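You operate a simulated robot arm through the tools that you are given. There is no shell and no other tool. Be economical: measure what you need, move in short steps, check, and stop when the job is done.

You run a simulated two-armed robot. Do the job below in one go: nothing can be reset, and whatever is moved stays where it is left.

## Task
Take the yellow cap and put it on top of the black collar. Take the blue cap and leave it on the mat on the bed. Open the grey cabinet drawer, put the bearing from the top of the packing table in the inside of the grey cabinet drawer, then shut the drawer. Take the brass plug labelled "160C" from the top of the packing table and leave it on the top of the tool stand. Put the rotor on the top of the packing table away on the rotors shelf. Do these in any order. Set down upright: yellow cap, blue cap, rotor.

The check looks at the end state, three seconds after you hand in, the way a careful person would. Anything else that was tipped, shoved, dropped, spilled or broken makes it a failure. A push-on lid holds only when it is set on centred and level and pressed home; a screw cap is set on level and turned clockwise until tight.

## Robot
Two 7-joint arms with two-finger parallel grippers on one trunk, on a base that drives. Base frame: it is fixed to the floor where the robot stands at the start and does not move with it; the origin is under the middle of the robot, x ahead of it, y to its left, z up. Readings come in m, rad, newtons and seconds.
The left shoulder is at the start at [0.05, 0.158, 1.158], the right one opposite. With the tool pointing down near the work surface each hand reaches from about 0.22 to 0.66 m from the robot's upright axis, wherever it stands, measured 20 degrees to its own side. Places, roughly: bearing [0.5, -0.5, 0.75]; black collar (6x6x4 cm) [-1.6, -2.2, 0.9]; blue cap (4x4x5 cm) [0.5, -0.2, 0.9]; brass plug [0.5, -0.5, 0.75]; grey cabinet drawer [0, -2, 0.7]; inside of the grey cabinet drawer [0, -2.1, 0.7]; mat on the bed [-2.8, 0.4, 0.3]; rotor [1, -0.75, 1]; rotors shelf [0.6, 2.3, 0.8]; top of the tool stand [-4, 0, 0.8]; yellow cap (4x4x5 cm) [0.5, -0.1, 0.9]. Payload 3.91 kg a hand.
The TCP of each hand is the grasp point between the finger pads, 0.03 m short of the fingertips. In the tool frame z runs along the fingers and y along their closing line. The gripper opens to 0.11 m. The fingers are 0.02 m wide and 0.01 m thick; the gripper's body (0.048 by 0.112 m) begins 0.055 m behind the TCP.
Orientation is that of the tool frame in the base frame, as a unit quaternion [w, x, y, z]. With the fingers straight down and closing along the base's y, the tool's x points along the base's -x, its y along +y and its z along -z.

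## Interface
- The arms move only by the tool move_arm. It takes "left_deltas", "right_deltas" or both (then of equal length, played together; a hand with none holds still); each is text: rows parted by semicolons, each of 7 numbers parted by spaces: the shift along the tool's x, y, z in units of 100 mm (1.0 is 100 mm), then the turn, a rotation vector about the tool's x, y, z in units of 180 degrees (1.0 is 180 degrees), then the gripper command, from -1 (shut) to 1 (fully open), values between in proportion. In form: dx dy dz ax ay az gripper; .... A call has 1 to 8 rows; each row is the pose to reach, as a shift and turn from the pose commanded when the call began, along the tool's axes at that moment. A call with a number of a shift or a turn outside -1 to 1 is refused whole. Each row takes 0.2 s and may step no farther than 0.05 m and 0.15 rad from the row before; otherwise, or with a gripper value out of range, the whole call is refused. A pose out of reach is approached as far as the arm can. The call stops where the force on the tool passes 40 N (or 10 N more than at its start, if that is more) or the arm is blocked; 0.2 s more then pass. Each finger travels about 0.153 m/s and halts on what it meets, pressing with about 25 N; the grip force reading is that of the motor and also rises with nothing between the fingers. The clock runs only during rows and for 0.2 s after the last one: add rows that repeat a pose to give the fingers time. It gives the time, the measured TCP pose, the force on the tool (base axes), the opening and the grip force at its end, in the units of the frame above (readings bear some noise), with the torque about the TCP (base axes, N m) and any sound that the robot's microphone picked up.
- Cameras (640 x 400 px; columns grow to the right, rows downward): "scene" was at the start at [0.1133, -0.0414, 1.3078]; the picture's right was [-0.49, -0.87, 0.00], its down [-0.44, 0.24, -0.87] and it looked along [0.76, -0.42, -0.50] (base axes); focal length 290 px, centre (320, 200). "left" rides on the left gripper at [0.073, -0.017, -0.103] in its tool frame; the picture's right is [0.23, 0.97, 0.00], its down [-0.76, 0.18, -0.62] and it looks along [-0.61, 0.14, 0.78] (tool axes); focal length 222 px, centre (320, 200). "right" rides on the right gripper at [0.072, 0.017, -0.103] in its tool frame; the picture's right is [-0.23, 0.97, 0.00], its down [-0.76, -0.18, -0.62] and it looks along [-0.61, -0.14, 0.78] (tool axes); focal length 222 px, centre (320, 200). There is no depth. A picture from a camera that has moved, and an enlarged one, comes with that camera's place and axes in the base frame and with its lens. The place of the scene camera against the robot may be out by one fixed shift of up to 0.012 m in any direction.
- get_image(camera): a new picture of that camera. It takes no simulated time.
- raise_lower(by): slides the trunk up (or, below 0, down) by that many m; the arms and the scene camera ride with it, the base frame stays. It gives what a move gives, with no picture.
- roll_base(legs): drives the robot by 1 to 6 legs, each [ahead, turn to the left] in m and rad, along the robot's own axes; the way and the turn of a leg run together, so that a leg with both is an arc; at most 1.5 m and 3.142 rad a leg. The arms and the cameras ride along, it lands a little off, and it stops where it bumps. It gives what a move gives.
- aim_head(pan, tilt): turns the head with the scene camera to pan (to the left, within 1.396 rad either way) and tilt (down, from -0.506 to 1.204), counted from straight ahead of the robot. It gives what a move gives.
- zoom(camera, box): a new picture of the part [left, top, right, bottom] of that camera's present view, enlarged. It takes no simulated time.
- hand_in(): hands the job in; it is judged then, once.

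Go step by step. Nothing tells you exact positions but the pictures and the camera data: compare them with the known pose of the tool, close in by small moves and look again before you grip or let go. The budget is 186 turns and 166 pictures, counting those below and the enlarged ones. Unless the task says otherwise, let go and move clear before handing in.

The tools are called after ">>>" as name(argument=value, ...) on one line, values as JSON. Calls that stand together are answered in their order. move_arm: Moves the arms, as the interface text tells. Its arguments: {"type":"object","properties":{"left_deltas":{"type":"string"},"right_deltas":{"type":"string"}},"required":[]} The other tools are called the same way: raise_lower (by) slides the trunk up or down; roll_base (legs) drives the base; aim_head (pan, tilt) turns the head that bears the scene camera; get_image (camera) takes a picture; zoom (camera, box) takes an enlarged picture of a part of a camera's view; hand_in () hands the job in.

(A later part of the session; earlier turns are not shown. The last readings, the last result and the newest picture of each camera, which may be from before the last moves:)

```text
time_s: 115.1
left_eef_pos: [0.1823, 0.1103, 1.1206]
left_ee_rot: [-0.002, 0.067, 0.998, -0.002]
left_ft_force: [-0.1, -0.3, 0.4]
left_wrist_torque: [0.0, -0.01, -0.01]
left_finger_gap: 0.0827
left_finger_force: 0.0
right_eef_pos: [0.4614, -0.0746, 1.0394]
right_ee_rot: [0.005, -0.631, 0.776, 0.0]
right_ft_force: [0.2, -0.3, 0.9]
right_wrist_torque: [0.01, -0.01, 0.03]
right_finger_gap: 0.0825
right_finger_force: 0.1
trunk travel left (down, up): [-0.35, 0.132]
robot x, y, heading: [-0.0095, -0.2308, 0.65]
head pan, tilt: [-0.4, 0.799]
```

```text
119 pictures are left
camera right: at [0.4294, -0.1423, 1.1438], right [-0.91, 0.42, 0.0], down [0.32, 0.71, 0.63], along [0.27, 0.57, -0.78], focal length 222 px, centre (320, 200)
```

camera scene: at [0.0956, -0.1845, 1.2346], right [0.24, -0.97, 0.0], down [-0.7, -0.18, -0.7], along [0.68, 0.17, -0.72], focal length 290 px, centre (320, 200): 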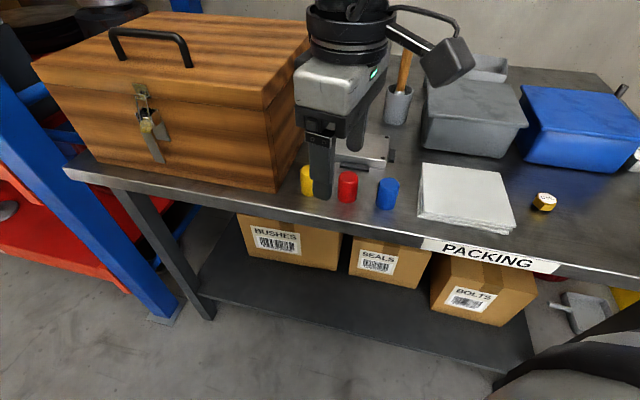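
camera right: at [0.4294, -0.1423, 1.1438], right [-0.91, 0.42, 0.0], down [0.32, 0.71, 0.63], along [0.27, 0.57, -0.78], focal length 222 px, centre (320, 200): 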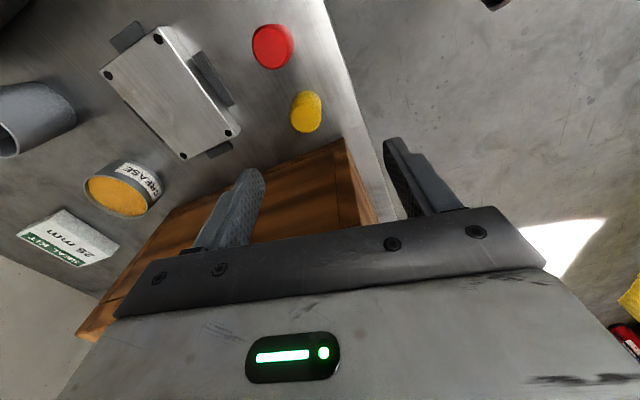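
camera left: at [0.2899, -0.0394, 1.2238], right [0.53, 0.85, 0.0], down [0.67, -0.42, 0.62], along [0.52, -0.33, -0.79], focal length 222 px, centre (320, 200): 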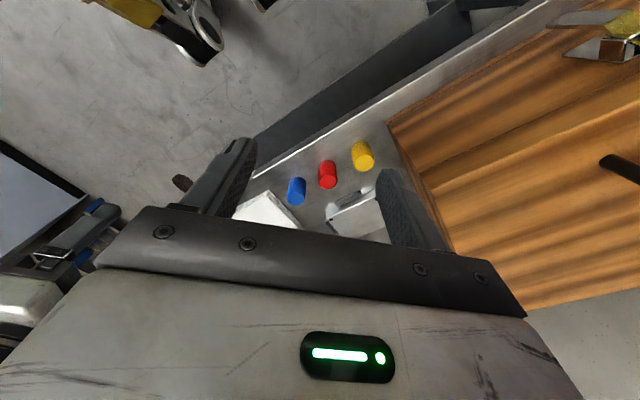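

>>> move_arm(right_deltas="-0.06 -0.18 0 0 0 0 0.5; -0.06 -0.18 0 0 0 0 0.5")

>>> raise_lower(by=-0.09)

>>> get_image(camera="right")

>>> get_image(camera="scene")

```text
time_s: 115.7
left_eef_pos: [0.1837, 0.1112, 1.1201]
left_ee_rot: [-0.002, 0.066, 0.998, -0.003]
left_ft_force: [-0.5, 0.4, 0.4]
left_wrist_torque: [-0.03, -0.02, 0.0]
left_finger_gap: 0.0825
left_finger_force: 0.2
right_eef_pos: [0.4807, -0.0719, 1.0415]
right_ee_rot: [0.006, -0.632, 0.775, 0.0]
right_ft_force: [-0.2, 0.8, 1.0]
right_wrist_torque: [0.0, 0.0, -0.01]
right_finger_gap: 0.0825
right_finger_force: 0.1
trunk travel left (down, up): [-0.35, 0.132]
robot x, y, heading: [-0.0054, -0.2316, 0.647]
head pan, tilt: [-0.4, 0.799]
```

```text
time_s: 116.9
left_eef_pos: [0.1822, 0.1119, 1.0302]
left_ee_rot: [-0.003, 0.065, 0.998, -0.002]
left_ft_force: [-0.1, 0.3, 0.4]
left_wrist_torque: [0.03, 0.0, 0.0]
left_finger_gap: 0.0824
left_finger_force: 0.1
right_eef_pos: [0.4796, -0.0725, 0.9508]
right_ee_rot: [0.005, -0.632, 0.775, 0.0]
right_ft_force: [-0.4, -0.2, 0.6]
right_wrist_torque: [0.02, 0.0, -0.04]
right_finger_gap: 0.0823
right_finger_force: 0.0
trunk travel left (down, up): [-0.26, 0.222]
robot x, y, heading: [-0.011, -0.2326, 0.646]
head pan, tilt: [-0.4, 0.799]
```

```text
118 pictures are left
camera right: at [0.4482, -0.1406, 1.0543], right [-0.91, 0.42, 0.0], down [0.32, 0.71, 0.63], along [0.27, 0.57, -0.78], focal length 222 px, centre (320, 200)
```

right: 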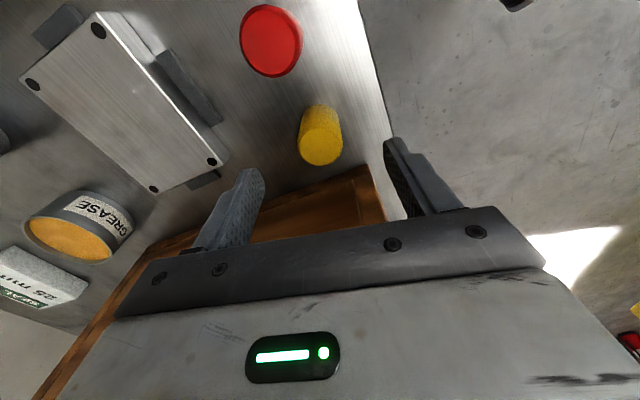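

```text
117 pictures are left
camera scene: at [0.0955, -0.1846, 1.1446], right [0.24, -0.97, 0.0], down [-0.7, -0.17, -0.7], along [0.68, 0.17, -0.72], focal length 290 px, centre (320, 200)
```

scene: 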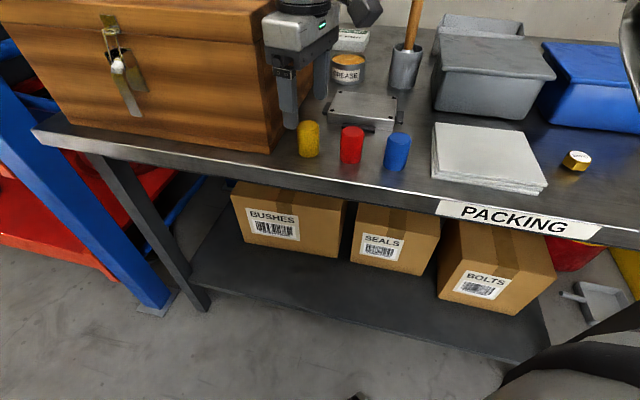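

Aligned over yellow at (0.480, -0.072). Lower 6.5 cm and grip.

>>> raise_lower(by=-0.064)

>>> get_image(camera="right")

```text
time_s: 118.0
left_eef_pos: [0.1825, 0.1111, 0.9663]
left_ee_rot: [-0.003, 0.067, 0.998, -0.002]
left_ft_force: [0.6, 1.2, -0.1]
left_wrist_torque: [0.01, 0.01, 0.01]
left_finger_gap: 0.0825
left_finger_force: 0.0
right_eef_pos: [0.4799, -0.0728, 0.8869]
right_ee_rot: [0.006, -0.632, 0.775, -0.001]
right_ft_force: [-0.4, -0.1, -0.5]
right_wrist_torque: [0.0, -0.02, -0.01]
right_finger_gap: 0.0826
right_finger_force: 0.0
trunk travel left (down, up): [-0.196, 0.286]
robot x, y, heading: [-0.0123, -0.2335, 0.643]
head pan, tilt: [-0.4, 0.799]
```

```text
116 pictures are left
camera right: at [0.4482, -0.1406, 0.9903], right [-0.91, 0.42, 0.0], down [0.32, 0.71, 0.63], along [0.27, 0.57, -0.78], focal length 222 px, centre (320, 200)
```

right: 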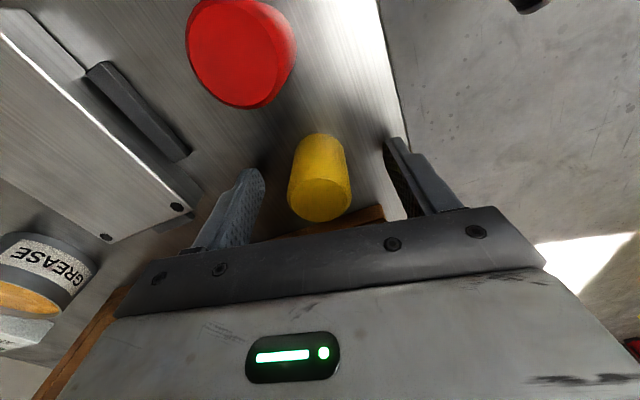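

>>> move_arm(right_deltas="0 0 0 0 0 0 -1; 0 0 0 0 0 0 -1; 0 0 0 0 0 0 -1")

>>> raise_lower(by=0.15)

>>> get_image(camera="right")

```text
time_s: 118.8
left_eef_pos: [0.1832, 0.1118, 0.9663]
left_ee_rot: [-0.002, 0.066, 0.998, -0.003]
left_ft_force: [0.3, -0.3, 0.5]
left_wrist_torque: [0.0, -0.02, 0.02]
left_finger_gap: 0.0824
left_finger_force: 0.1
right_eef_pos: [0.4804, -0.0725, 0.887]
right_ee_rot: [0.005, -0.632, 0.775, 0.001]
right_ft_force: [0.9, -0.9, 0.3]
right_wrist_torque: [-0.02, -0.02, -0.02]
right_finger_gap: 0.0339
right_finger_force: 24.9
trunk travel left (down, up): [-0.196, 0.286]
robot x, y, heading: [-0.0082, -0.2285, 0.648]
head pan, tilt: [-0.4, 0.799]
```

```text
time_s: 120.5
left_eef_pos: [0.1822, 0.1112, 1.1179]
left_ee_rot: [-0.003, 0.067, 0.998, -0.003]
left_ft_force: [0.3, -0.7, -0.2]
left_wrist_torque: [-0.01, -0.01, 0.04]
left_finger_gap: 0.0825
left_finger_force: 0.0
right_eef_pos: [0.4805, -0.0719, 1.0362]
right_ee_rot: [0.006, -0.632, 0.775, 0.0]
right_ft_force: [0.0, 0.4, 0.1]
right_wrist_torque: [0.01, -0.01, -0.01]
right_finger_gap: 0.0336
right_finger_force: 25.2
trunk travel left (down, up): [-0.346, 0.136]
robot x, y, heading: [-0.0086, -0.2296, 0.644]
head pan, tilt: [-0.4, 0.799]
```

```text
115 pictures are left
camera right: at [0.4484, -0.1405, 1.14], right [-0.91, 0.42, 0.0], down [0.32, 0.71, 0.63], along [0.27, 0.57, -0.78], focal length 222 px, centre (320, 200)
```

right: 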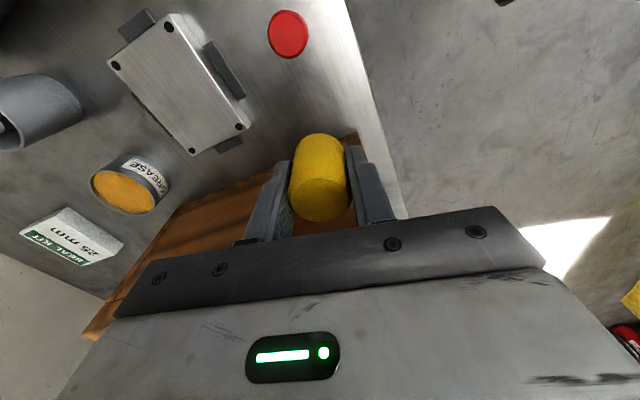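

Yellow is held firmly. Retract the right arm, then turn right so the left hand comes over blue.

>>> move_arm(right_deltas="0.3 0.3 0 0 0 0 -1; 0.6 0.6 0 0 0 0 -1; 0.9 0.9 0 0 0 0 -1")

>>> roll_base(legs=[[0, -0.96]])

>>> get_image(camera="left")

```text
time_s: 121.3
left_eef_pos: [0.1819, 0.1112, 1.1166]
left_ee_rot: [-0.003, 0.066, 0.998, -0.002]
left_ft_force: [-0.2, -0.1, 0.1]
left_wrist_torque: [0.01, 0.0, -0.02]
left_finger_gap: 0.0827
left_finger_force: 0.0
right_eef_pos: [0.3719, -0.1412, 1.0355]
right_ee_rot: [0.005, -0.632, 0.775, -0.001]
right_ft_force: [-0.3, -0.5, -0.3]
right_wrist_torque: [0.01, 0.0, -0.01]
right_finger_gap: 0.0337
right_finger_force: 24.8
trunk travel left (down, up): [-0.346, 0.136]
robot x, y, heading: [-0.0109, -0.2329, 0.647]
head pan, tilt: [-0.4, 0.799]
```

```text
time_s: 124.2
left_eef_pos: [0.3817, -0.1932, 1.1155]
left_ee_rot: [-0.003, 0.52, 0.854, 0.0]
left_ft_force: [0.1, -0.5, 0.2]
left_wrist_torque: [0.02, 0.0, 0.02]
left_finger_gap: 0.0827
left_finger_force: 0.0
right_eef_pos: [0.2842, -0.4922, 1.0341]
right_ee_rot: [0.006, -0.202, 0.979, -0.002]
right_ft_force: [0.0, -0.1, -0.2]
right_wrist_torque: [-0.02, -0.03, 0.0]
right_finger_gap: 0.0336
right_finger_force: 24.8
trunk travel left (down, up): [-0.346, 0.136]
robot x, y, heading: [-0.0104, -0.2314, -0.317]
head pan, tilt: [-0.4, 0.799]
```

```text
114 pictures are left
camera left: at [0.3334, -0.1368, 1.2199], right [0.76, 0.65, 0.0], down [0.51, -0.6, 0.62], along [0.4, -0.47, -0.79], focal length 222 px, centre (320, 200)
```

left: 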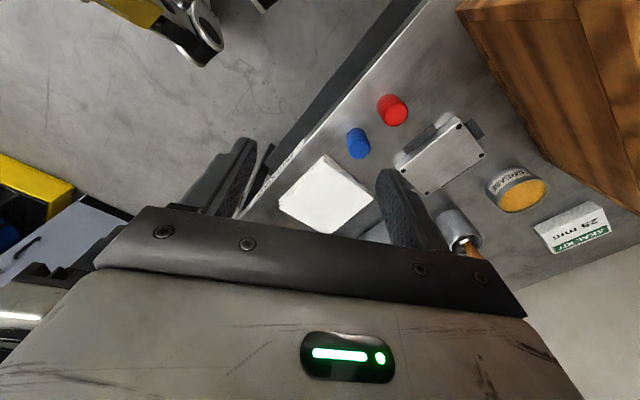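

>>> move_arm(left_deltas="-0.2 0.26 0 0 0 0 0.27; -0.4 0.52 0 0 0 0 0.27; -0.6 0.78 0 0 0 0 0.27; -0.6 0.78 0 0 0 0 0.27")

>>> raise_lower(by=-0.165)

>>> get_image(camera="left")

```text
time_s: 125.2
left_eef_pos: [0.4792, -0.2094, 1.1135]
left_ee_rot: [-0.004, 0.519, 0.855, 0.0]
left_ft_force: [-0.4, -0.6, -0.5]
left_wrist_torque: [0.01, 0.0, -0.01]
left_finger_gap: 0.0699
left_finger_force: 0.1
right_eef_pos: [0.2831, -0.4921, 1.0352]
right_ee_rot: [0.004, -0.203, 0.979, -0.003]
right_ft_force: [0.1, 0.1, -0.3]
right_wrist_torque: [-0.02, 0.02, 0.0]
right_finger_gap: 0.0337
right_finger_force: 25.0
trunk travel left (down, up): [-0.346, 0.136]
robot x, y, heading: [-0.0125, -0.232, -0.315]
head pan, tilt: [-0.4, 0.799]
```

```text
time_s: 127.0
left_eef_pos: [0.4735, -0.2122, 0.9534]
left_ee_rot: [0.0, 0.521, 0.854, 0.003]
left_ft_force: [0.4, -0.3, 1.0]
left_wrist_torque: [-0.02, 0.0, -0.02]
left_finger_gap: 0.0701
left_finger_force: 0.0
right_eef_pos: [0.2799, -0.4937, 0.8696]
right_ee_rot: [0.007, -0.203, 0.979, -0.002]
right_ft_force: [-0.7, 0.0, -0.4]
right_wrist_torque: [0.01, -0.01, -0.01]
right_finger_gap: 0.0337
right_finger_force: 24.8
trunk travel left (down, up): [-0.181, 0.301]
robot x, y, heading: [-0.0094, -0.2308, -0.316]
head pan, tilt: [-0.4, 0.799]
```

```text
113 pictures are left
camera left: at [0.4253, -0.156, 1.0568], right [0.76, 0.65, 0.0], down [0.51, -0.6, 0.62], along [0.41, -0.47, -0.78], focal length 222 px, centre (320, 200)
```

left: 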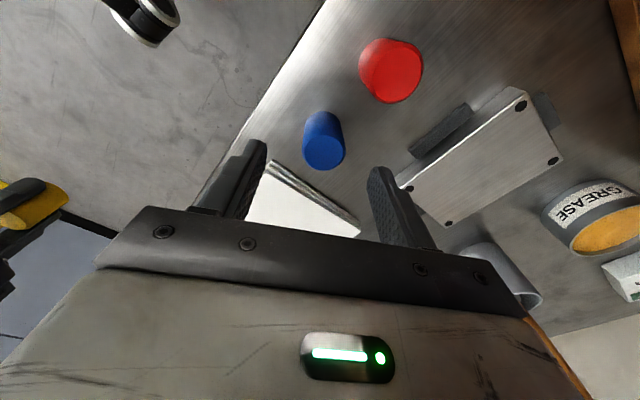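

>>> move_arm(left_deltas="-0.04 0.045 0 0 0 0 0.27; -0.04 0.045 0 0 0 0 0.27")

>>> raise_lower(by=-0.066)

>>> get_image(camera="left")

```text
time_s: 127.6
left_eef_pos: [0.4785, -0.2117, 0.9537]
left_ee_rot: [0.001, 0.52, 0.854, 0.001]
left_ft_force: [0.6, 0.2, 0.3]
left_wrist_torque: [-0.01, 0.03, -0.02]
left_finger_gap: 0.0699
left_finger_force: 0.1
right_eef_pos: [0.2796, -0.4925, 0.8724]
right_ee_rot: [0.008, -0.203, 0.979, -0.003]
right_ft_force: [1.7, 0.4, 0.4]
right_wrist_torque: [0.0, 0.0, -0.02]
right_finger_gap: 0.0336
right_finger_force: 24.8
trunk travel left (down, up): [-0.181, 0.301]
robot x, y, heading: [-0.0064, -0.2299, -0.315]
head pan, tilt: [-0.4, 0.799]
```

```text
time_s: 128.7
left_eef_pos: [0.4794, -0.2136, 0.8877]
left_ee_rot: [0.0, 0.52, 0.854, 0.003]
left_ft_force: [0.0, -0.5, 0.4]
left_wrist_torque: [-0.02, 0.02, -0.01]
left_finger_gap: 0.0697
left_finger_force: 0.1
right_eef_pos: [0.2813, -0.4935, 0.8051]
right_ee_rot: [0.008, -0.203, 0.979, -0.002]
right_ft_force: [-0.3, 0.9, 0.5]
right_wrist_torque: [0.01, -0.01, 0.0]
right_finger_gap: 0.0339
right_finger_force: 24.8
trunk travel left (down, up): [-0.115, 0.367]
robot x, y, heading: [-0.0105, -0.2337, -0.311]
head pan, tilt: [-0.4, 0.799]
```

```text
112 pictures are left
camera left: at [0.4306, -0.1585, 0.9908], right [0.76, 0.65, 0.01], down [0.51, -0.6, 0.62], along [0.41, -0.47, -0.78], focal length 222 px, centre (320, 200)
```

left: 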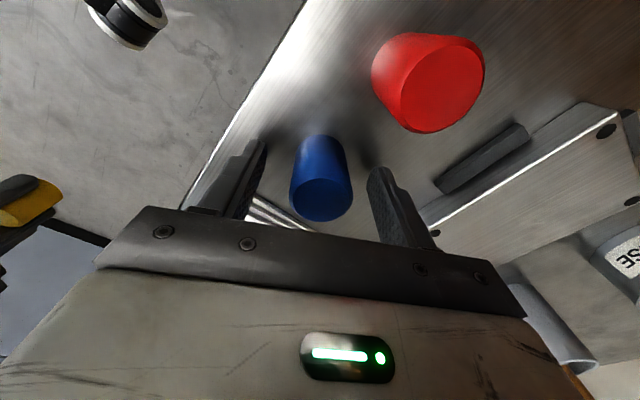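

>>> move_arm(left_deltas="0 0 0 0 0 0 -1; 0 0 0 0 0 0 -1; 0 0 0 0 0 0 -1")

>>> raise_lower(by=0.25)

>>> get_image(camera="left")

```text
time_s: 129.5
left_eef_pos: [0.4794, -0.2144, 0.888]
left_ee_rot: [-0.001, 0.52, 0.854, 0.002]
left_ft_force: [-0.2, 0.3, -0.2]
left_wrist_torque: [-0.02, 0.02, -0.01]
left_finger_gap: 0.0343
left_finger_force: 25.2
right_eef_pos: [0.2796, -0.4937, 0.8048]
right_ee_rot: [0.008, -0.204, 0.979, -0.002]
right_ft_force: [0.7, -1.0, 0.4]
right_wrist_torque: [0.0, -0.01, -0.02]
right_finger_gap: 0.0337
right_finger_force: 24.9
trunk travel left (down, up): [-0.115, 0.367]
robot x, y, heading: [-0.0113, -0.2286, -0.313]
head pan, tilt: [-0.4, 0.799]
```

```text
time_s: 132.1
left_eef_pos: [0.4856, -0.2112, 1.1336]
left_ee_rot: [-0.003, 0.519, 0.855, -0.001]
left_ft_force: [0.2, -0.1, 0.5]
left_wrist_torque: [-0.03, 0.05, 0.0]
left_finger_gap: 0.0339
left_finger_force: 25.0
right_eef_pos: [0.2834, -0.4926, 1.0533]
right_ee_rot: [0.004, -0.202, 0.979, -0.003]
right_ft_force: [0.1, -0.1, -0.4]
right_wrist_torque: [0.03, 0.02, -0.02]
right_finger_gap: 0.0337
right_finger_force: 24.8
trunk travel left (down, up): [-0.365, 0.117]
robot x, y, heading: [-0.0096, -0.2321, -0.31]
head pan, tilt: [-0.4, 0.799]
```

```text
111 pictures are left
camera left: at [0.4364, -0.155, 1.2372], right [0.76, 0.65, 0.0], down [0.51, -0.6, 0.62], along [0.4, -0.47, -0.79], focal length 222 px, centre (320, 200)
```

left: 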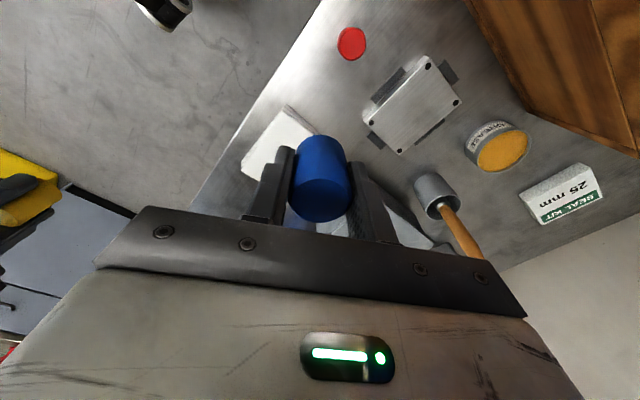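

Both caps are held. Turn toward the collar area and look.

>>> move_arm(left_deltas="0.2 -0.3 0 0 0 0 -1; 0.4 -0.6 0 0 0 0 -1; 0.6 -0.9 0 0 0 0 -1")

>>> roll_base(legs=[[0, -2.0]])

>>> aim_head(pan=0, tilt=0.45)

>>> get_image(camera="scene")

```text
time_s: 132.9
left_eef_pos: [0.3755, -0.1989, 1.1335]
left_ee_rot: [-0.002, 0.519, 0.855, -0.001]
left_ft_force: [0.2, -0.8, 0.7]
left_wrist_torque: [-0.04, 0.02, 0.03]
left_finger_gap: 0.0342
left_finger_force: 24.5
right_eef_pos: [0.2841, -0.4921, 1.0545]
right_ee_rot: [0.006, -0.203, 0.979, -0.002]
right_ft_force: [0.2, 0.6, 0.3]
right_wrist_torque: [0.0, 0.02, -0.01]
right_finger_gap: 0.0334
right_finger_force: 24.9
trunk travel left (down, up): [-0.365, 0.117]
robot x, y, heading: [-0.01, -0.232, -0.316]
head pan, tilt: [-0.4, 0.799]
```

```text
time_s: 138.0
left_eef_pos: [-0.1345, -0.5965, 1.1334]
left_ee_rot: [-0.003, 1.0, 0.03, 0.003]
left_ft_force: [0.5, -0.7, -0.7]
left_wrist_torque: [-0.03, 0.0, 0.04]
left_finger_gap: 0.0339
left_finger_force: 24.7
right_eef_pos: [-0.3666, -0.3941, 1.0531]
right_ee_rot: [-0.001, 0.71, 0.704, -0.004]
right_ft_force: [0.2, 0.2, 0.1]
right_wrist_torque: [0.0, 0.0, -0.02]
right_finger_gap: 0.0336
right_finger_force: 24.5
trunk travel left (down, up): [-0.365, 0.117]
robot x, y, heading: [-0.01, -0.2335, -2.304]
head pan, tilt: [-0.4, 0.799]
```

```text
time_s: 138.9
left_eef_pos: [-0.1351, -0.5978, 1.1335]
left_ee_rot: [-0.003, 1.0, 0.031, 0.003]
left_ft_force: [0.9, 0.1, 0.5]
left_wrist_torque: [0.04, -0.02, 0.0]
left_finger_gap: 0.0339
left_finger_force: 25.2
right_eef_pos: [-0.3653, -0.3926, 1.0532]
right_ee_rot: [0.0, 0.711, 0.703, -0.004]
right_ft_force: [-0.5, 0.0, 0.2]
right_wrist_torque: [-0.03, 0.0, -0.02]
right_finger_gap: 0.0336
right_finger_force: 24.9
trunk travel left (down, up): [-0.365, 0.117]
robot x, y, heading: [-0.0069, -0.232, -2.303]
head pan, tilt: [0.0, 0.45]
```

```text
110 pictures are left
camera scene: at [-0.1027, -0.3265, 1.28], right [-0.74, 0.67, 0.0], down [0.29, 0.32, -0.9], along [-0.6, -0.67, -0.44], focal length 290 px, centre (320, 200)
```

scene: 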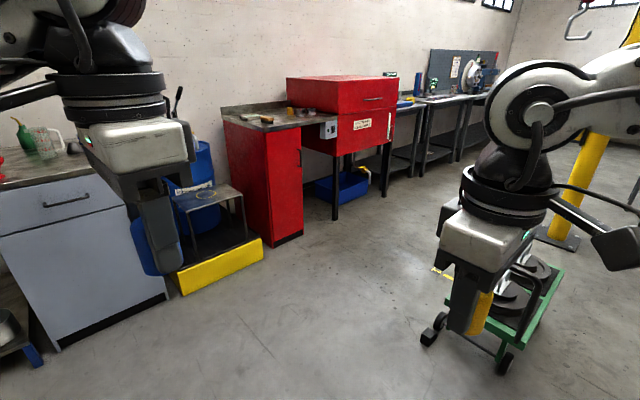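

>>> roll_base(legs=[[0, -0.12], [1.4, 0], [0, 0.85]])

>>> aim_head(pan=-0.1, tilt=0.5)

>>> get_image(camera="scene")

```text
time_s: 148.6
left_eef_pos: [-0.909, -1.5141, 1.1344]
left_ee_rot: [-0.003, 0.924, 0.383, 0.001]
left_ft_force: [0.1, -0.4, -0.4]
left_wrist_torque: [0.01, 0.02, 0.02]
left_finger_gap: 0.0336
left_finger_force: 25.1
right_eef_pos: [-1.2176, -1.515, 1.054]
right_ee_rot: [0.002, 0.414, 0.91, -0.004]
right_ft_force: [0.0, 0.3, 0.1]
right_wrist_torque: [0.01, -0.02, 0.0]
right_finger_gap: 0.0336
right_finger_force: 25.3
trunk travel left (down, up): [-0.365, 0.117]
robot x, y, heading: [-1.0559, -1.155, -1.572]
head pan, tilt: [0.0, 0.45]
```

```text
time_s: 149.3
left_eef_pos: [-0.9094, -1.5148, 1.1343]
left_ee_rot: [-0.004, 0.924, 0.382, 0.002]
left_ft_force: [-0.2, 0.5, 0.1]
left_wrist_torque: [0.02, 0.03, 0.0]
left_finger_gap: 0.034
left_finger_force: 25.0
right_eef_pos: [-1.2171, -1.513, 1.0529]
right_ee_rot: [0.002, 0.414, 0.91, -0.004]
right_ft_force: [-0.8, 0.1, 0.7]
right_wrist_torque: [0.01, -0.02, -0.02]
right_finger_gap: 0.0335
right_finger_force: 25.6
trunk travel left (down, up): [-0.365, 0.117]
robot x, y, heading: [-1.0556, -1.1587, -1.58]
head pan, tilt: [-0.099, 0.499]
```

```text
109 pictures are left
camera scene: at [-1.0729, -1.2836, 1.2756], right [-0.99, 0.11, 0.0], down [0.05, 0.48, -0.88], along [-0.09, -0.87, -0.48], focal length 290 px, centre (320, 200)
```

scene: 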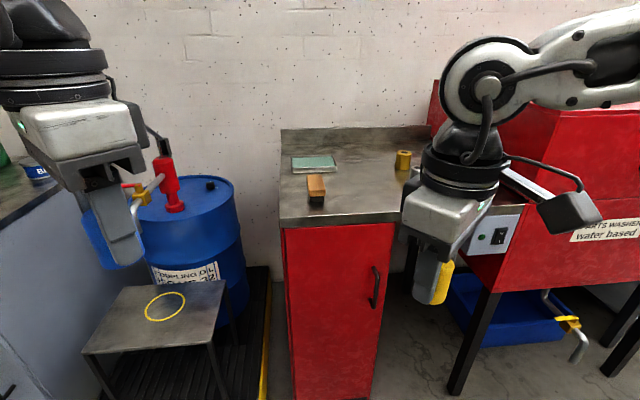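

>>> roll_base(legs=[[0, -1.2], [0.28, 0], [0, 1.2]])

>>> aim_head(pan=0, tilt=0.5)

>>> get_image(camera="scene")

>>> get_image(camera="right")

```text
time_s: 157.2
left_eef_pos: [-1.1679, -1.6137, 1.1338]
left_ee_rot: [-0.004, 0.923, 0.386, 0.002]
left_ft_force: [0.2, 0.3, -0.6]
left_wrist_torque: [0.01, 0.03, 0.02]
left_finger_gap: 0.0337
left_finger_force: 24.9
right_eef_pos: [-1.4766, -1.6162, 1.0537]
right_ee_rot: [0.003, 0.411, 0.912, -0.005]
right_ft_force: [-0.5, -0.2, 0.3]
right_wrist_torque: [0.01, 0.05, 0.01]
right_finger_gap: 0.0337
right_finger_force: 24.6
trunk travel left (down, up): [-0.365, 0.117]
robot x, y, heading: [-1.3149, -1.258, -1.57]
head pan, tilt: [-0.099, 0.499]
```

```text
time_s: 157.9
left_eef_pos: [-1.1672, -1.6145, 1.1341]
left_ee_rot: [-0.003, 0.923, 0.386, 0.001]
left_ft_force: [-1.2, -1.3, -0.6]
left_wrist_torque: [-0.01, -0.03, -0.04]
left_finger_gap: 0.0337
left_finger_force: 25.0
right_eef_pos: [-1.4766, -1.6147, 1.0541]
right_ee_rot: [0.002, 0.412, 0.911, -0.005]
right_ft_force: [0.7, -0.3, -0.6]
right_wrist_torque: [-0.01, -0.03, 0.02]
right_finger_gap: 0.0335
right_finger_force: 25.1
trunk travel left (down, up): [-0.365, 0.117]
robot x, y, heading: [-1.3166, -1.26, -1.567]
head pan, tilt: [0.0, 0.499]
```

```text
108 pictures are left
camera scene: at [-1.3237, -1.3851, 1.2755], right [-1.0, 0.0, 0.0], down [0.0, 0.48, -0.88], along [0.0, -0.88, -0.48], focal length 290 px, centre (320, 200)
```

scene: 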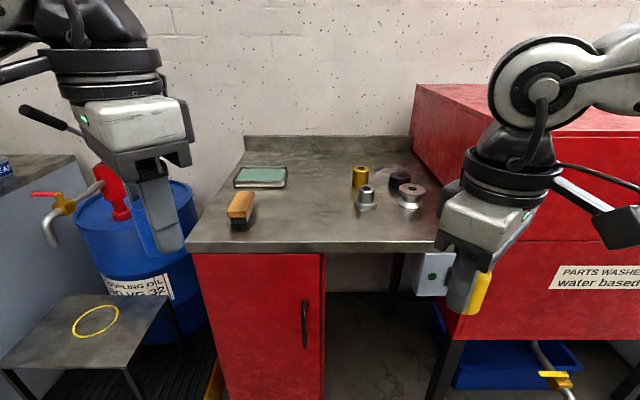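

```text
107 pictures are left
camera right: at [-1.511, -1.5494, 1.1575], right [0.88, 0.47, 0.0], down [0.37, -0.68, 0.63], along [0.3, -0.56, -0.78], focal length 222 px, centre (320, 200)
```

right: 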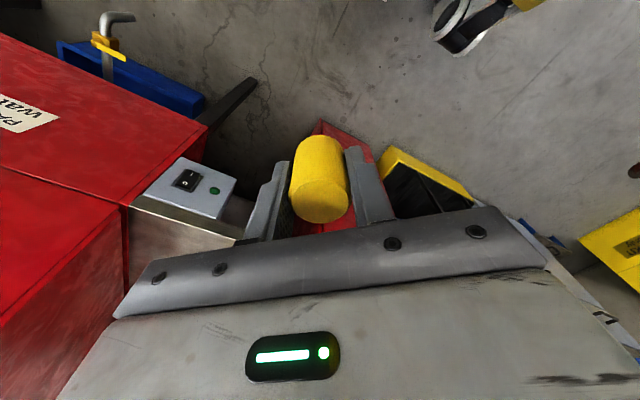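

>>> zoom(camera="scene", box=[320, 140, 448, 220])

```text
5.00 times, centred on (384, 180) of scene
camera zoom: at [-1.3237, -1.3851, 1.2755], right [-1.0, 0.0, 0.0], down [0.0, 0.48, -0.88], along [0.0, -0.88, -0.48], focal length 1453 px, centre (0, 300)
```

zoom: 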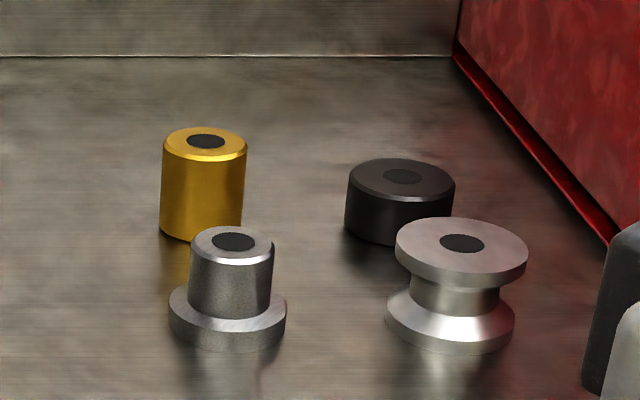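

The black collar is the flat dark disc at roughly (-1.56, -2.17). I need its position precisely; roll nearer and take a second sight.

>>> roll_base(legs=[[0.17, 0]])

>>> zoom(camera="scene", box=[320, 140, 480, 240])

>>> get_image(camera="scene")

```text
time_s: 159.3
left_eef_pos: [-1.1663, -1.7841, 1.1324]
left_ee_rot: [-0.004, 0.923, 0.385, 0.002]
left_ft_force: [0.0, -0.7, -0.1]
left_wrist_torque: [0.07, -0.02, -0.01]
left_finger_gap: 0.0338
left_finger_force: 25.3
right_eef_pos: [-1.475, -1.7859, 1.0543]
right_ee_rot: [0.002, 0.411, 0.911, -0.004]
right_ft_force: [-0.5, -0.9, -0.3]
right_wrist_torque: [0.01, -0.01, 0.0]
right_finger_gap: 0.0333
right_finger_force: 25.7
trunk travel left (down, up): [-0.365, 0.117]
robot x, y, heading: [-1.3186, -1.4244, -1.573]
head pan, tilt: [0.0, 0.499]
```

```text
4.00 times, centred on (400, 190) of scene
camera zoom: at [-1.3235, -1.5551, 1.2754], right [-1.0, 0.0, 0.0], down [0.0, 0.48, -0.88], along [0.0, -0.88, -0.48], focal length 1162 px, centre (0, 240)
```

zoom: 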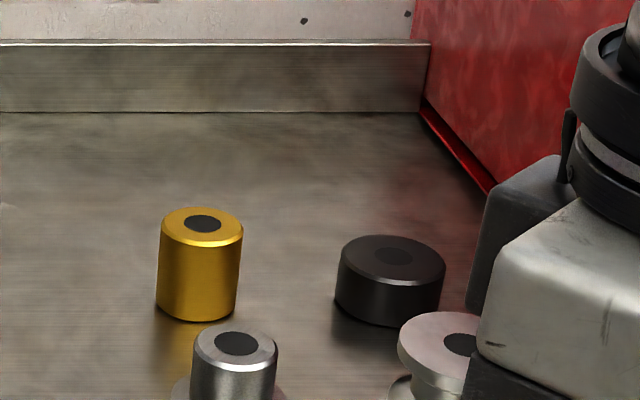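

```text
104 pictures are left
camera scene: at [-1.3235, -1.5551, 1.2754], right [-1.0, 0.0, 0.0], down [0.0, 0.48, -0.88], along [0.0, -0.88, -0.48], focal length 290 px, centre (320, 200)
```

scene: 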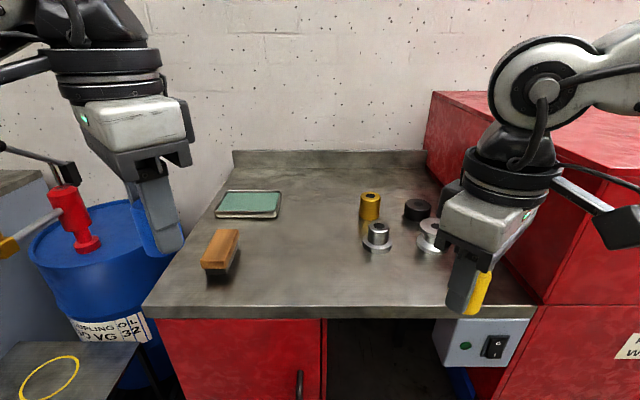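

Collar top is at about (-1.554, -2.153, 0.937). Roll a bit nearer and extend the right arm high, clear of the washer.

>>> roll_base(legs=[[0.1, 0]])

>>> move_arm(right_deltas="-0.2 -0.35 0 0 0 0 -1; -0.4 -0.7 0 0 0 0 -1; -0.6 -1 0 0 0 0 -1; -0.6 -1 0 0 0 0 -1")

>>> get_image(camera="scene")

>>> get_image(camera="right")

```text
time_s: 160.5
left_eef_pos: [-1.1688, -1.8833, 1.1335]
left_ee_rot: [-0.004, 0.922, 0.386, 0.001]
left_ft_force: [0.0, -0.4, -0.5]
left_wrist_torque: [0.0, 0.0, 0.02]
left_finger_gap: 0.0336
left_finger_force: 25.1
right_eef_pos: [-1.4751, -1.8842, 1.0533]
right_ee_rot: [0.002, 0.412, 0.911, -0.005]
right_ft_force: [0.4, 0.0, 0.0]
right_wrist_torque: [0.03, 0.02, 0.0]
right_finger_gap: 0.0338
right_finger_force: 25.1
trunk travel left (down, up): [-0.365, 0.117]
robot x, y, heading: [-1.3178, -1.5258, -1.565]
head pan, tilt: [0.0, 0.499]
```

```text
time_s: 161.5
left_eef_pos: [-1.1665, -1.8825, 1.1336]
left_ee_rot: [-0.003, 0.922, 0.386, 0.001]
left_ft_force: [0.4, -0.1, -1.3]
left_wrist_torque: [-0.03, 0.0, 0.0]
left_finger_gap: 0.0337
left_finger_force: 24.8
right_eef_pos: [-1.5106, -1.9969, 1.055]
right_ee_rot: [0.003, 0.411, 0.912, -0.006]
right_ft_force: [0.4, 0.1, -0.6]
right_wrist_torque: [0.01, 0.02, -0.03]
right_finger_gap: 0.0333
right_finger_force: 24.6
trunk travel left (down, up): [-0.365, 0.117]
robot x, y, heading: [-1.3173, -1.5273, -1.571]
head pan, tilt: [0.0, 0.499]
```

```text
103 pictures are left
camera scene: at [-1.3234, -1.6538, 1.2756], right [-1.0, 0.0, 0.0], down [0.0, 0.48, -0.88], along [0.0, -0.88, -0.48], focal length 290 px, centre (320, 200)
```

scene: 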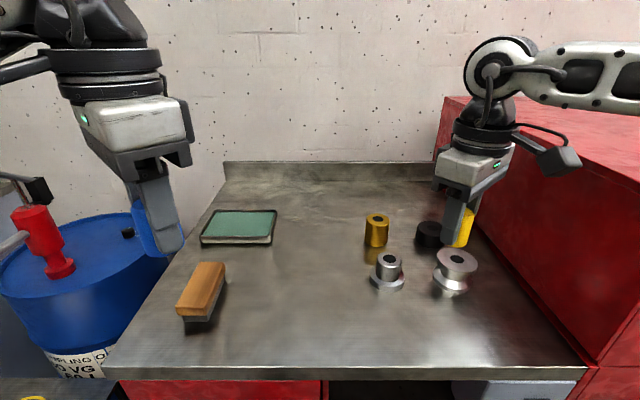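

```text
102 pictures are left
camera right: at [-1.5451, -1.9302, 1.1592], right [0.88, 0.47, -0.01], down [0.37, -0.68, 0.63], along [0.29, -0.56, -0.78], focal length 222 px, centre (320, 200)
```

right: 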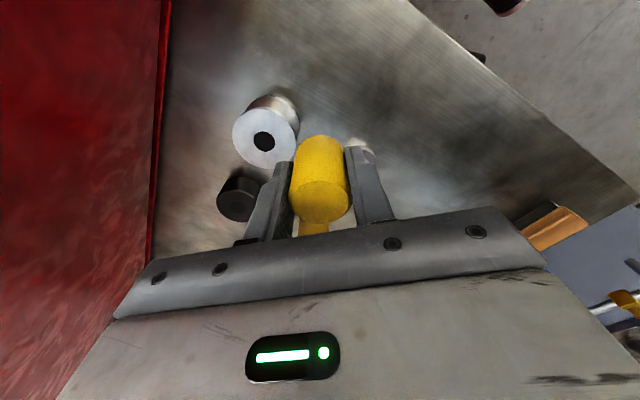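

Sights agree: collar at (-1.555, -2.151), top 0.937. Extend further.

>>> move_arm(right_deltas="-0.2 -0.35 0 0 0 0 -1; -0.4 -0.7 0 0 0 0 -1; -0.55 -0.95 0 0 0 0 -1; -0.55 -0.95 0 0 0 0 -1")

>>> get_image(camera="right")

>>> get_image(camera="scene")

```text
time_s: 162.5
left_eef_pos: [-1.1676, -1.8834, 1.1333]
left_ee_rot: [-0.003, 0.923, 0.385, 0.0]
left_ft_force: [-0.4, 0.8, -0.6]
left_wrist_torque: [0.03, 0.03, 0.0]
left_finger_gap: 0.0341
left_finger_force: 25.4
right_eef_pos: [-1.5041, -2.0098, 1.0535]
right_ee_rot: [0.001, 0.413, 0.911, -0.006]
right_ft_force: [0.6, 0.5, -0.2]
right_wrist_torque: [-0.01, 0.01, 0.0]
right_finger_gap: 0.0334
right_finger_force: 25.6
right hand out of reach, approached as far as the arm can: row 1, 2, 3, 4
trunk travel left (down, up): [-0.365, 0.117]
robot x, y, heading: [-1.3206, -1.5247, -1.569]
head pan, tilt: [0.0, 0.499]
```

```text
101 pictures are left
camera right: at [-1.5385, -1.9429, 1.157], right [0.88, 0.47, -0.01], down [0.37, -0.68, 0.63], along [0.29, -0.56, -0.78], focal length 222 px, centre (320, 200)
```

right: 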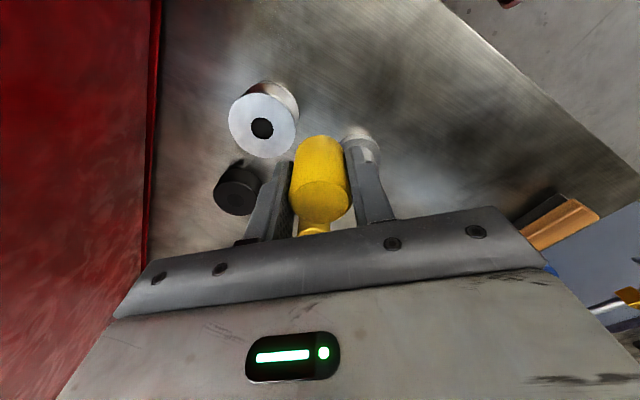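

```text
100 pictures are left
camera scene: at [-1.3236, -1.6541, 1.2755], right [-1.0, 0.0, 0.0], down [0.0, 0.48, -0.88], along [0.0, -0.88, -0.48], focal length 290 px, centre (320, 200)
```

scene: 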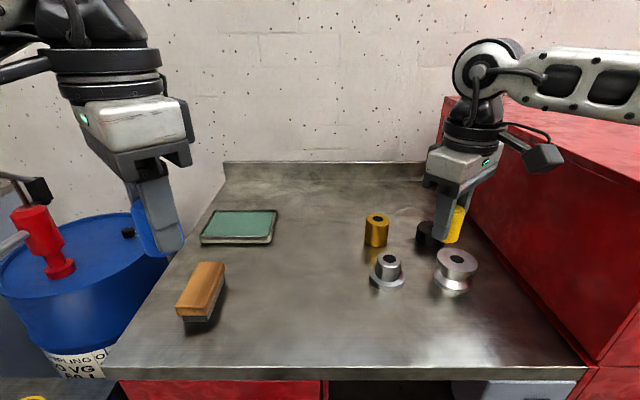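

The reach is poor when the hand is low against the shoulder; I'll raise the hand in the arm and lower the trunk equally.

>>> move_arm(right_deltas="0 0 -0.4 0 0 0 -1; 0 0 -0.8 0 0 0 -1; 0 0 -1 0 0 0 -1; 0 0 -1 0 0 0 -1")

>>> raise_lower(by=-0.06)

>>> move_arm(right_deltas="-0.2 -0.35 0 0 0 0 -1; -0.4 -0.7 0 0 0 0 -1; -0.55 -0.95 0 0 0 0 -1; -0.55 -0.95 0 0 0 0 -1")

```text
time_s: 163.5
left_eef_pos: [-1.167, -1.884, 1.1336]
left_ee_rot: [-0.003, 0.923, 0.385, 0.001]
left_ft_force: [-0.4, -1.1, -0.8]
left_wrist_torque: [0.0, 0.03, 0.02]
left_finger_gap: 0.0338
left_finger_force: 24.8
right_eef_pos: [-1.5018, -2.002, 1.1525]
right_ee_rot: [0.001, 0.412, 0.911, -0.005]
right_ft_force: [-0.1, 0.2, 0.4]
right_wrist_torque: [0.03, -0.03, 0.01]
right_finger_gap: 0.0335
right_finger_force: 24.8
right hand out of reach, approached as far as the arm can: row 2, 3, 4
trunk travel left (down, up): [-0.365, 0.117]
robot x, y, heading: [-1.3177, -1.5269, -1.573]
head pan, tilt: [0.0, 0.499]
```

```text
time_s: 164.5
left_eef_pos: [-1.1662, -1.8832, 1.0745]
left_ee_rot: [-0.002, 0.923, 0.386, 0.001]
left_ft_force: [-0.4, 0.7, 0.6]
left_wrist_torque: [0.02, 0.0, 0.04]
left_finger_gap: 0.0337
left_finger_force: 25.1
right_eef_pos: [-1.5014, -2.0012, 1.0931]
right_ee_rot: [0.004, 0.412, 0.911, -0.006]
right_ft_force: [0.7, 0.3, 0.4]
right_wrist_torque: [0.0, -0.03, 0.01]
right_finger_gap: 0.0334
right_finger_force: 25.1
trunk travel left (down, up): [-0.305, 0.177]
robot x, y, heading: [-1.3188, -1.5235, -1.569]
head pan, tilt: [0.0, 0.499]
```

```text
time_s: 165.5
left_eef_pos: [-1.1665, -1.8839, 1.0727]
left_ee_rot: [-0.004, 0.922, 0.386, 0.001]
left_ft_force: [0.2, 0.5, 0.1]
left_wrist_torque: [0.04, 0.02, 0.0]
left_finger_gap: 0.0335
left_finger_force: 25.2
right_eef_pos: [-1.5023, -2.0021, 1.0947]
right_ee_rot: [0.003, 0.412, 0.911, -0.006]
right_ft_force: [-0.6, -0.2, -0.5]
right_wrist_torque: [-0.01, 0.01, 0.01]
right_finger_gap: 0.0336
right_finger_force: 25.3
right hand out of reach, approached as far as the arm can: row 1, 2, 3, 4
trunk travel left (down, up): [-0.305, 0.177]
robot x, y, heading: [-1.3202, -1.5256, -1.566]
head pan, tilt: [0.0, 0.499]
```

>>> move_arm(right_deltas="0 0 0 0 0 0.045 -1; 0 0 0 0 0 0.09 -1; 0 0 0 0 0 0.135 -1; 0 0 0 0 0 0.18 -1; 0 0 0 0 0 0.225 -1; 0 0 0 0 0 0.27 -1")

>>> move_arm(right_deltas="-0.4 -0.15 0 0 0 0 -1; -0.8 -0.3 0 0 0 0 -1; -1 -0.4 0 0 0 0 -1; -1 -0.4 0 0 0 0 -1")

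```text
time_s: 166.9
left_eef_pos: [-1.167, -1.8824, 1.073]
left_ee_rot: [-0.003, 0.923, 0.386, 0.0]
left_ft_force: [-0.5, 0.3, -0.9]
left_wrist_torque: [0.02, -0.02, 0.01]
left_finger_gap: 0.0337
left_finger_force: 24.8
right_eef_pos: [-1.5017, -2.0035, 1.0943]
right_ee_rot: [0.004, 0.752, 0.659, -0.004]
right_ft_force: [-0.7, 0.1, -0.1]
right_wrist_torque: [-0.03, -0.03, 0.03]
right_finger_gap: 0.0335
right_finger_force: 24.7
trunk travel left (down, up): [-0.305, 0.177]
robot x, y, heading: [-1.3195, -1.5269, -1.57]
head pan, tilt: [0.0, 0.499]
```

```text
time_s: 167.9
left_eef_pos: [-1.1664, -1.8833, 1.0744]
left_ee_rot: [-0.003, 0.922, 0.386, 0.0]
left_ft_force: [0.2, 0.9, 0.3]
left_wrist_torque: [0.04, 0.01, -0.05]
left_finger_gap: 0.0333
left_finger_force: 25.5
right_eef_pos: [-1.5761, -2.061, 1.0834]
right_ee_rot: [0.005, 0.751, 0.66, -0.005]
right_ft_force: [0.4, 0.1, -0.5]
right_wrist_torque: [-0.02, -0.01, -0.01]
right_finger_gap: 0.0333
right_finger_force: 24.7
right hand out of reach, approached as far as the arm can: row 1, 2, 3, 4
trunk travel left (down, up): [-0.305, 0.177]
robot x, y, heading: [-1.3177, -1.5235, -1.571]
head pan, tilt: [0.0, 0.499]
```

Better reach with this yaw. Roll carefully 5 cm closer.

>>> roll_base(legs=[[0.05, 0]])

>>> move_arm(right_deltas="-0.3 0.2 0.1 0 0 0 -1; -0.4 0.2 0.3 0 0 0 -1; -0.4 0.2 0.3 0 0 0 -1")

>>> get_image(camera="right")

>>> get_image(camera="scene")

```text
time_s: 168.8
left_eef_pos: [-1.1652, -1.9294, 1.0755]
left_ee_rot: [-0.001, 0.922, 0.387, 0.0]
left_ft_force: [-0.2, 0.2, 0.5]
left_wrist_torque: [0.02, 0.01, 0.0]
left_finger_gap: 0.0339
left_finger_force: 25.2
right_eef_pos: [-1.5757, -2.1071, 1.0913]
right_ee_rot: [0.008, 0.751, 0.661, -0.008]
right_ft_force: [0.0, -0.1, -0.1]
right_wrist_torque: [0.0, 0.0, -0.01]
right_finger_gap: 0.0334
right_finger_force: 24.7
trunk travel left (down, up): [-0.305, 0.177]
robot x, y, heading: [-1.3186, -1.5743, -1.568]
head pan, tilt: [0.0, 0.499]
```

```text
time_s: 169.6
left_eef_pos: [-1.1616, -1.9296, 1.0743]
left_ee_rot: [-0.002, 0.923, 0.386, -0.003]
left_ft_force: [-0.6, 0.0, -0.8]
left_wrist_torque: [-0.02, 0.03, -0.02]
left_finger_gap: 0.0341
left_finger_force: 25.6
right_eef_pos: [-1.5673, -2.1217, 1.0646]
right_ee_rot: [0.016, 0.75, 0.661, -0.017]
right_ft_force: [-0.3, -0.2, -0.1]
right_wrist_torque: [-0.03, -0.03, 0.0]
right_finger_gap: 0.0335
right_finger_force: 24.5
right hand out of reach, approached as far as the arm can: row 1, 2, 3
trunk travel left (down, up): [-0.305, 0.177]
robot x, y, heading: [-1.3163, -1.5737, -1.569]
head pan, tilt: [0.0, 0.499]
```

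```text
99 pictures are left
camera right: at [-1.5406, -2.0476, 1.165], right [0.94, -0.35, 0.01], down [-0.27, -0.7, 0.66], along [-0.22, -0.62, -0.75], focal length 222 px, centre (320, 200)
```

right: 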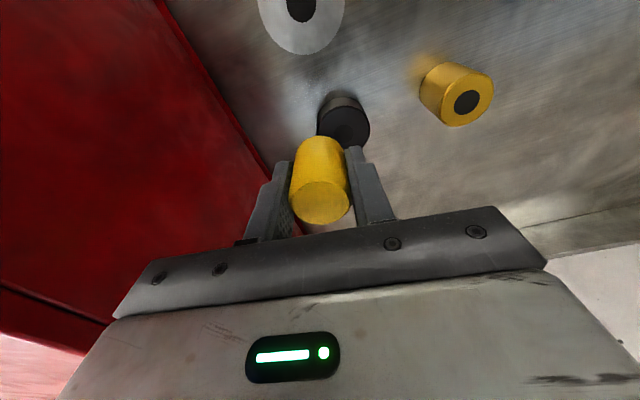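

```text
98 pictures are left
camera scene: at [-1.3172, -1.7004, 1.2171], right [-1.0, 0.0, 0.01], down [-0.01, 0.47, -0.88], along [0.0, -0.88, -0.47], focal length 290 px, centre (320, 200)
```

scene: 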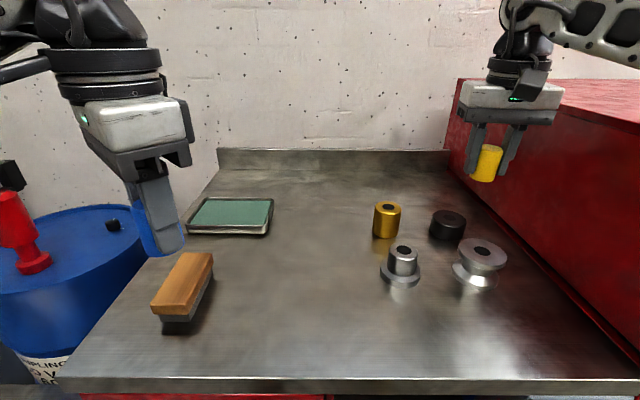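

The robot seems to lean slightly; the right forearm may be touching the washer. Raise the trunk to relieve it and look.

>>> raise_lower(by=0.1)

>>> aim_head(pan=-0.7, tilt=0.2)

>>> get_image(camera="scene")

```text
time_s: 170.9
left_eef_pos: [-1.1673, -1.9338, 1.1734]
left_ee_rot: [-0.003, 0.922, 0.387, 0.0]
left_ft_force: [0.1, -0.1, 0.1]
left_wrist_torque: [0.0, -0.03, -0.01]
left_finger_gap: 0.0339
left_finger_force: 24.8
right_eef_pos: [-1.5736, -2.1244, 1.1487]
right_ee_rot: [0.009, 0.751, 0.661, -0.005]
right_ft_force: [-0.4, -1.1, -0.2]
right_wrist_torque: [0.03, -0.01, 0.02]
right_finger_gap: 0.0335
right_finger_force: 25.2
trunk travel left (down, up): [-0.405, 0.077]
robot x, y, heading: [-1.3169, -1.5739, -1.574]
head pan, tilt: [0.0, 0.499]
```

```text
time_s: 172.0
left_eef_pos: [-1.1676, -1.9335, 1.1733]
left_ee_rot: [-0.002, 0.922, 0.386, 0.001]
left_ft_force: [0.3, -0.2, 0.5]
left_wrist_torque: [0.02, 0.0, 0.0]
left_finger_gap: 0.0338
left_finger_force: 24.9
right_eef_pos: [-1.5742, -2.1243, 1.1488]
right_ee_rot: [0.009, 0.75, 0.661, -0.006]
right_ft_force: [0.1, 0.0, 0.1]
right_wrist_torque: [0.0, -0.02, 0.04]
right_finger_gap: 0.0335
right_finger_force: 24.9
trunk travel left (down, up): [-0.405, 0.077]
robot x, y, heading: [-1.3185, -1.575, -1.571]
head pan, tilt: [-0.7, 0.201]
```

```text
97 pictures are left
camera scene: at [-1.3837, -1.6844, 1.3432], right [-0.77, 0.64, 0.0], down [0.13, 0.15, -0.98], along [-0.63, -0.75, -0.2], focal length 290 px, centre (320, 200)
```

scene: 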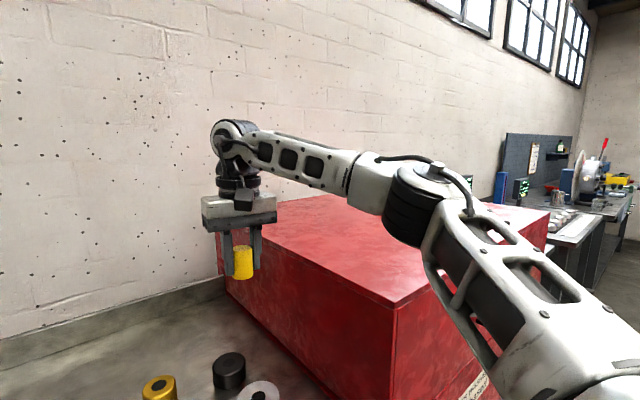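

The right elbow had been lying over the washer, so the right arm is unfit for the collar. Plan: park both caps on free bench space, then let the left arm (elbow over open bench) set yellow on the collar. Back out first.

>>> roll_base(legs=[[-0.22, 0], [0, 1.2], [0.2, 0], [0, -1.2]])

>>> aim_head(pan=-0.15, tilt=0.55)

>>> get_image(camera="scene")

```text
time_s: 180.8
left_eef_pos: [-0.9764, -1.7834, 1.1737]
left_ee_rot: [-0.002, 0.921, 0.39, 0.002]
left_ft_force: [-0.5, -0.3, -0.7]
left_wrist_torque: [0.0, -0.03, -0.01]
left_finger_gap: 0.0336
left_finger_force: 25.0
right_eef_pos: [-1.3807, -1.9804, 1.1498]
right_ee_rot: [0.009, 0.748, 0.664, -0.006]
right_ft_force: [0.2, 0.0, -1.1]
right_wrist_torque: [0.0, 0.01, -0.03]
right_finger_gap: 0.0332
right_finger_force: 25.6
trunk travel left (down, up): [-0.405, 0.077]
robot x, y, heading: [-1.1324, -1.4263, -1.565]
head pan, tilt: [-0.7, 0.201]
```

```text
time_s: 181.8
left_eef_pos: [-0.9771, -1.7842, 1.1752]
left_ee_rot: [-0.002, 0.921, 0.39, 0.001]
left_ft_force: [0.5, 0.0, -0.3]
left_wrist_torque: [-0.01, 0.01, 0.01]
left_finger_gap: 0.0333
left_finger_force: 25.1
right_eef_pos: [-1.3808, -1.9784, 1.1493]
right_ee_rot: [0.009, 0.748, 0.663, -0.006]
right_ft_force: [1.0, 0.6, 0.2]
right_wrist_torque: [-0.01, -0.01, 0.01]
right_finger_gap: 0.0334
right_finger_force: 25.0
trunk travel left (down, up): [-0.405, 0.077]
robot x, y, heading: [-1.1322, -1.4273, -1.56]
head pan, tilt: [-0.15, 0.55]
```

```text
96 pictures are left
camera scene: at [-1.1481, -1.5545, 1.311], right [-0.99, 0.14, 0.0], down [0.07, 0.52, -0.85], along [-0.12, -0.84, -0.52], focal length 290 px, centre (320, 200)
```

scene: 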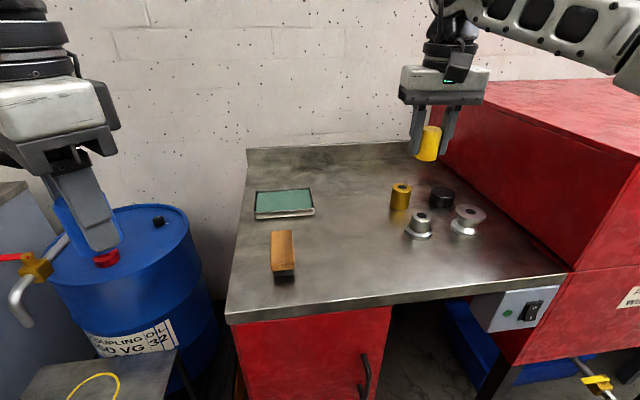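

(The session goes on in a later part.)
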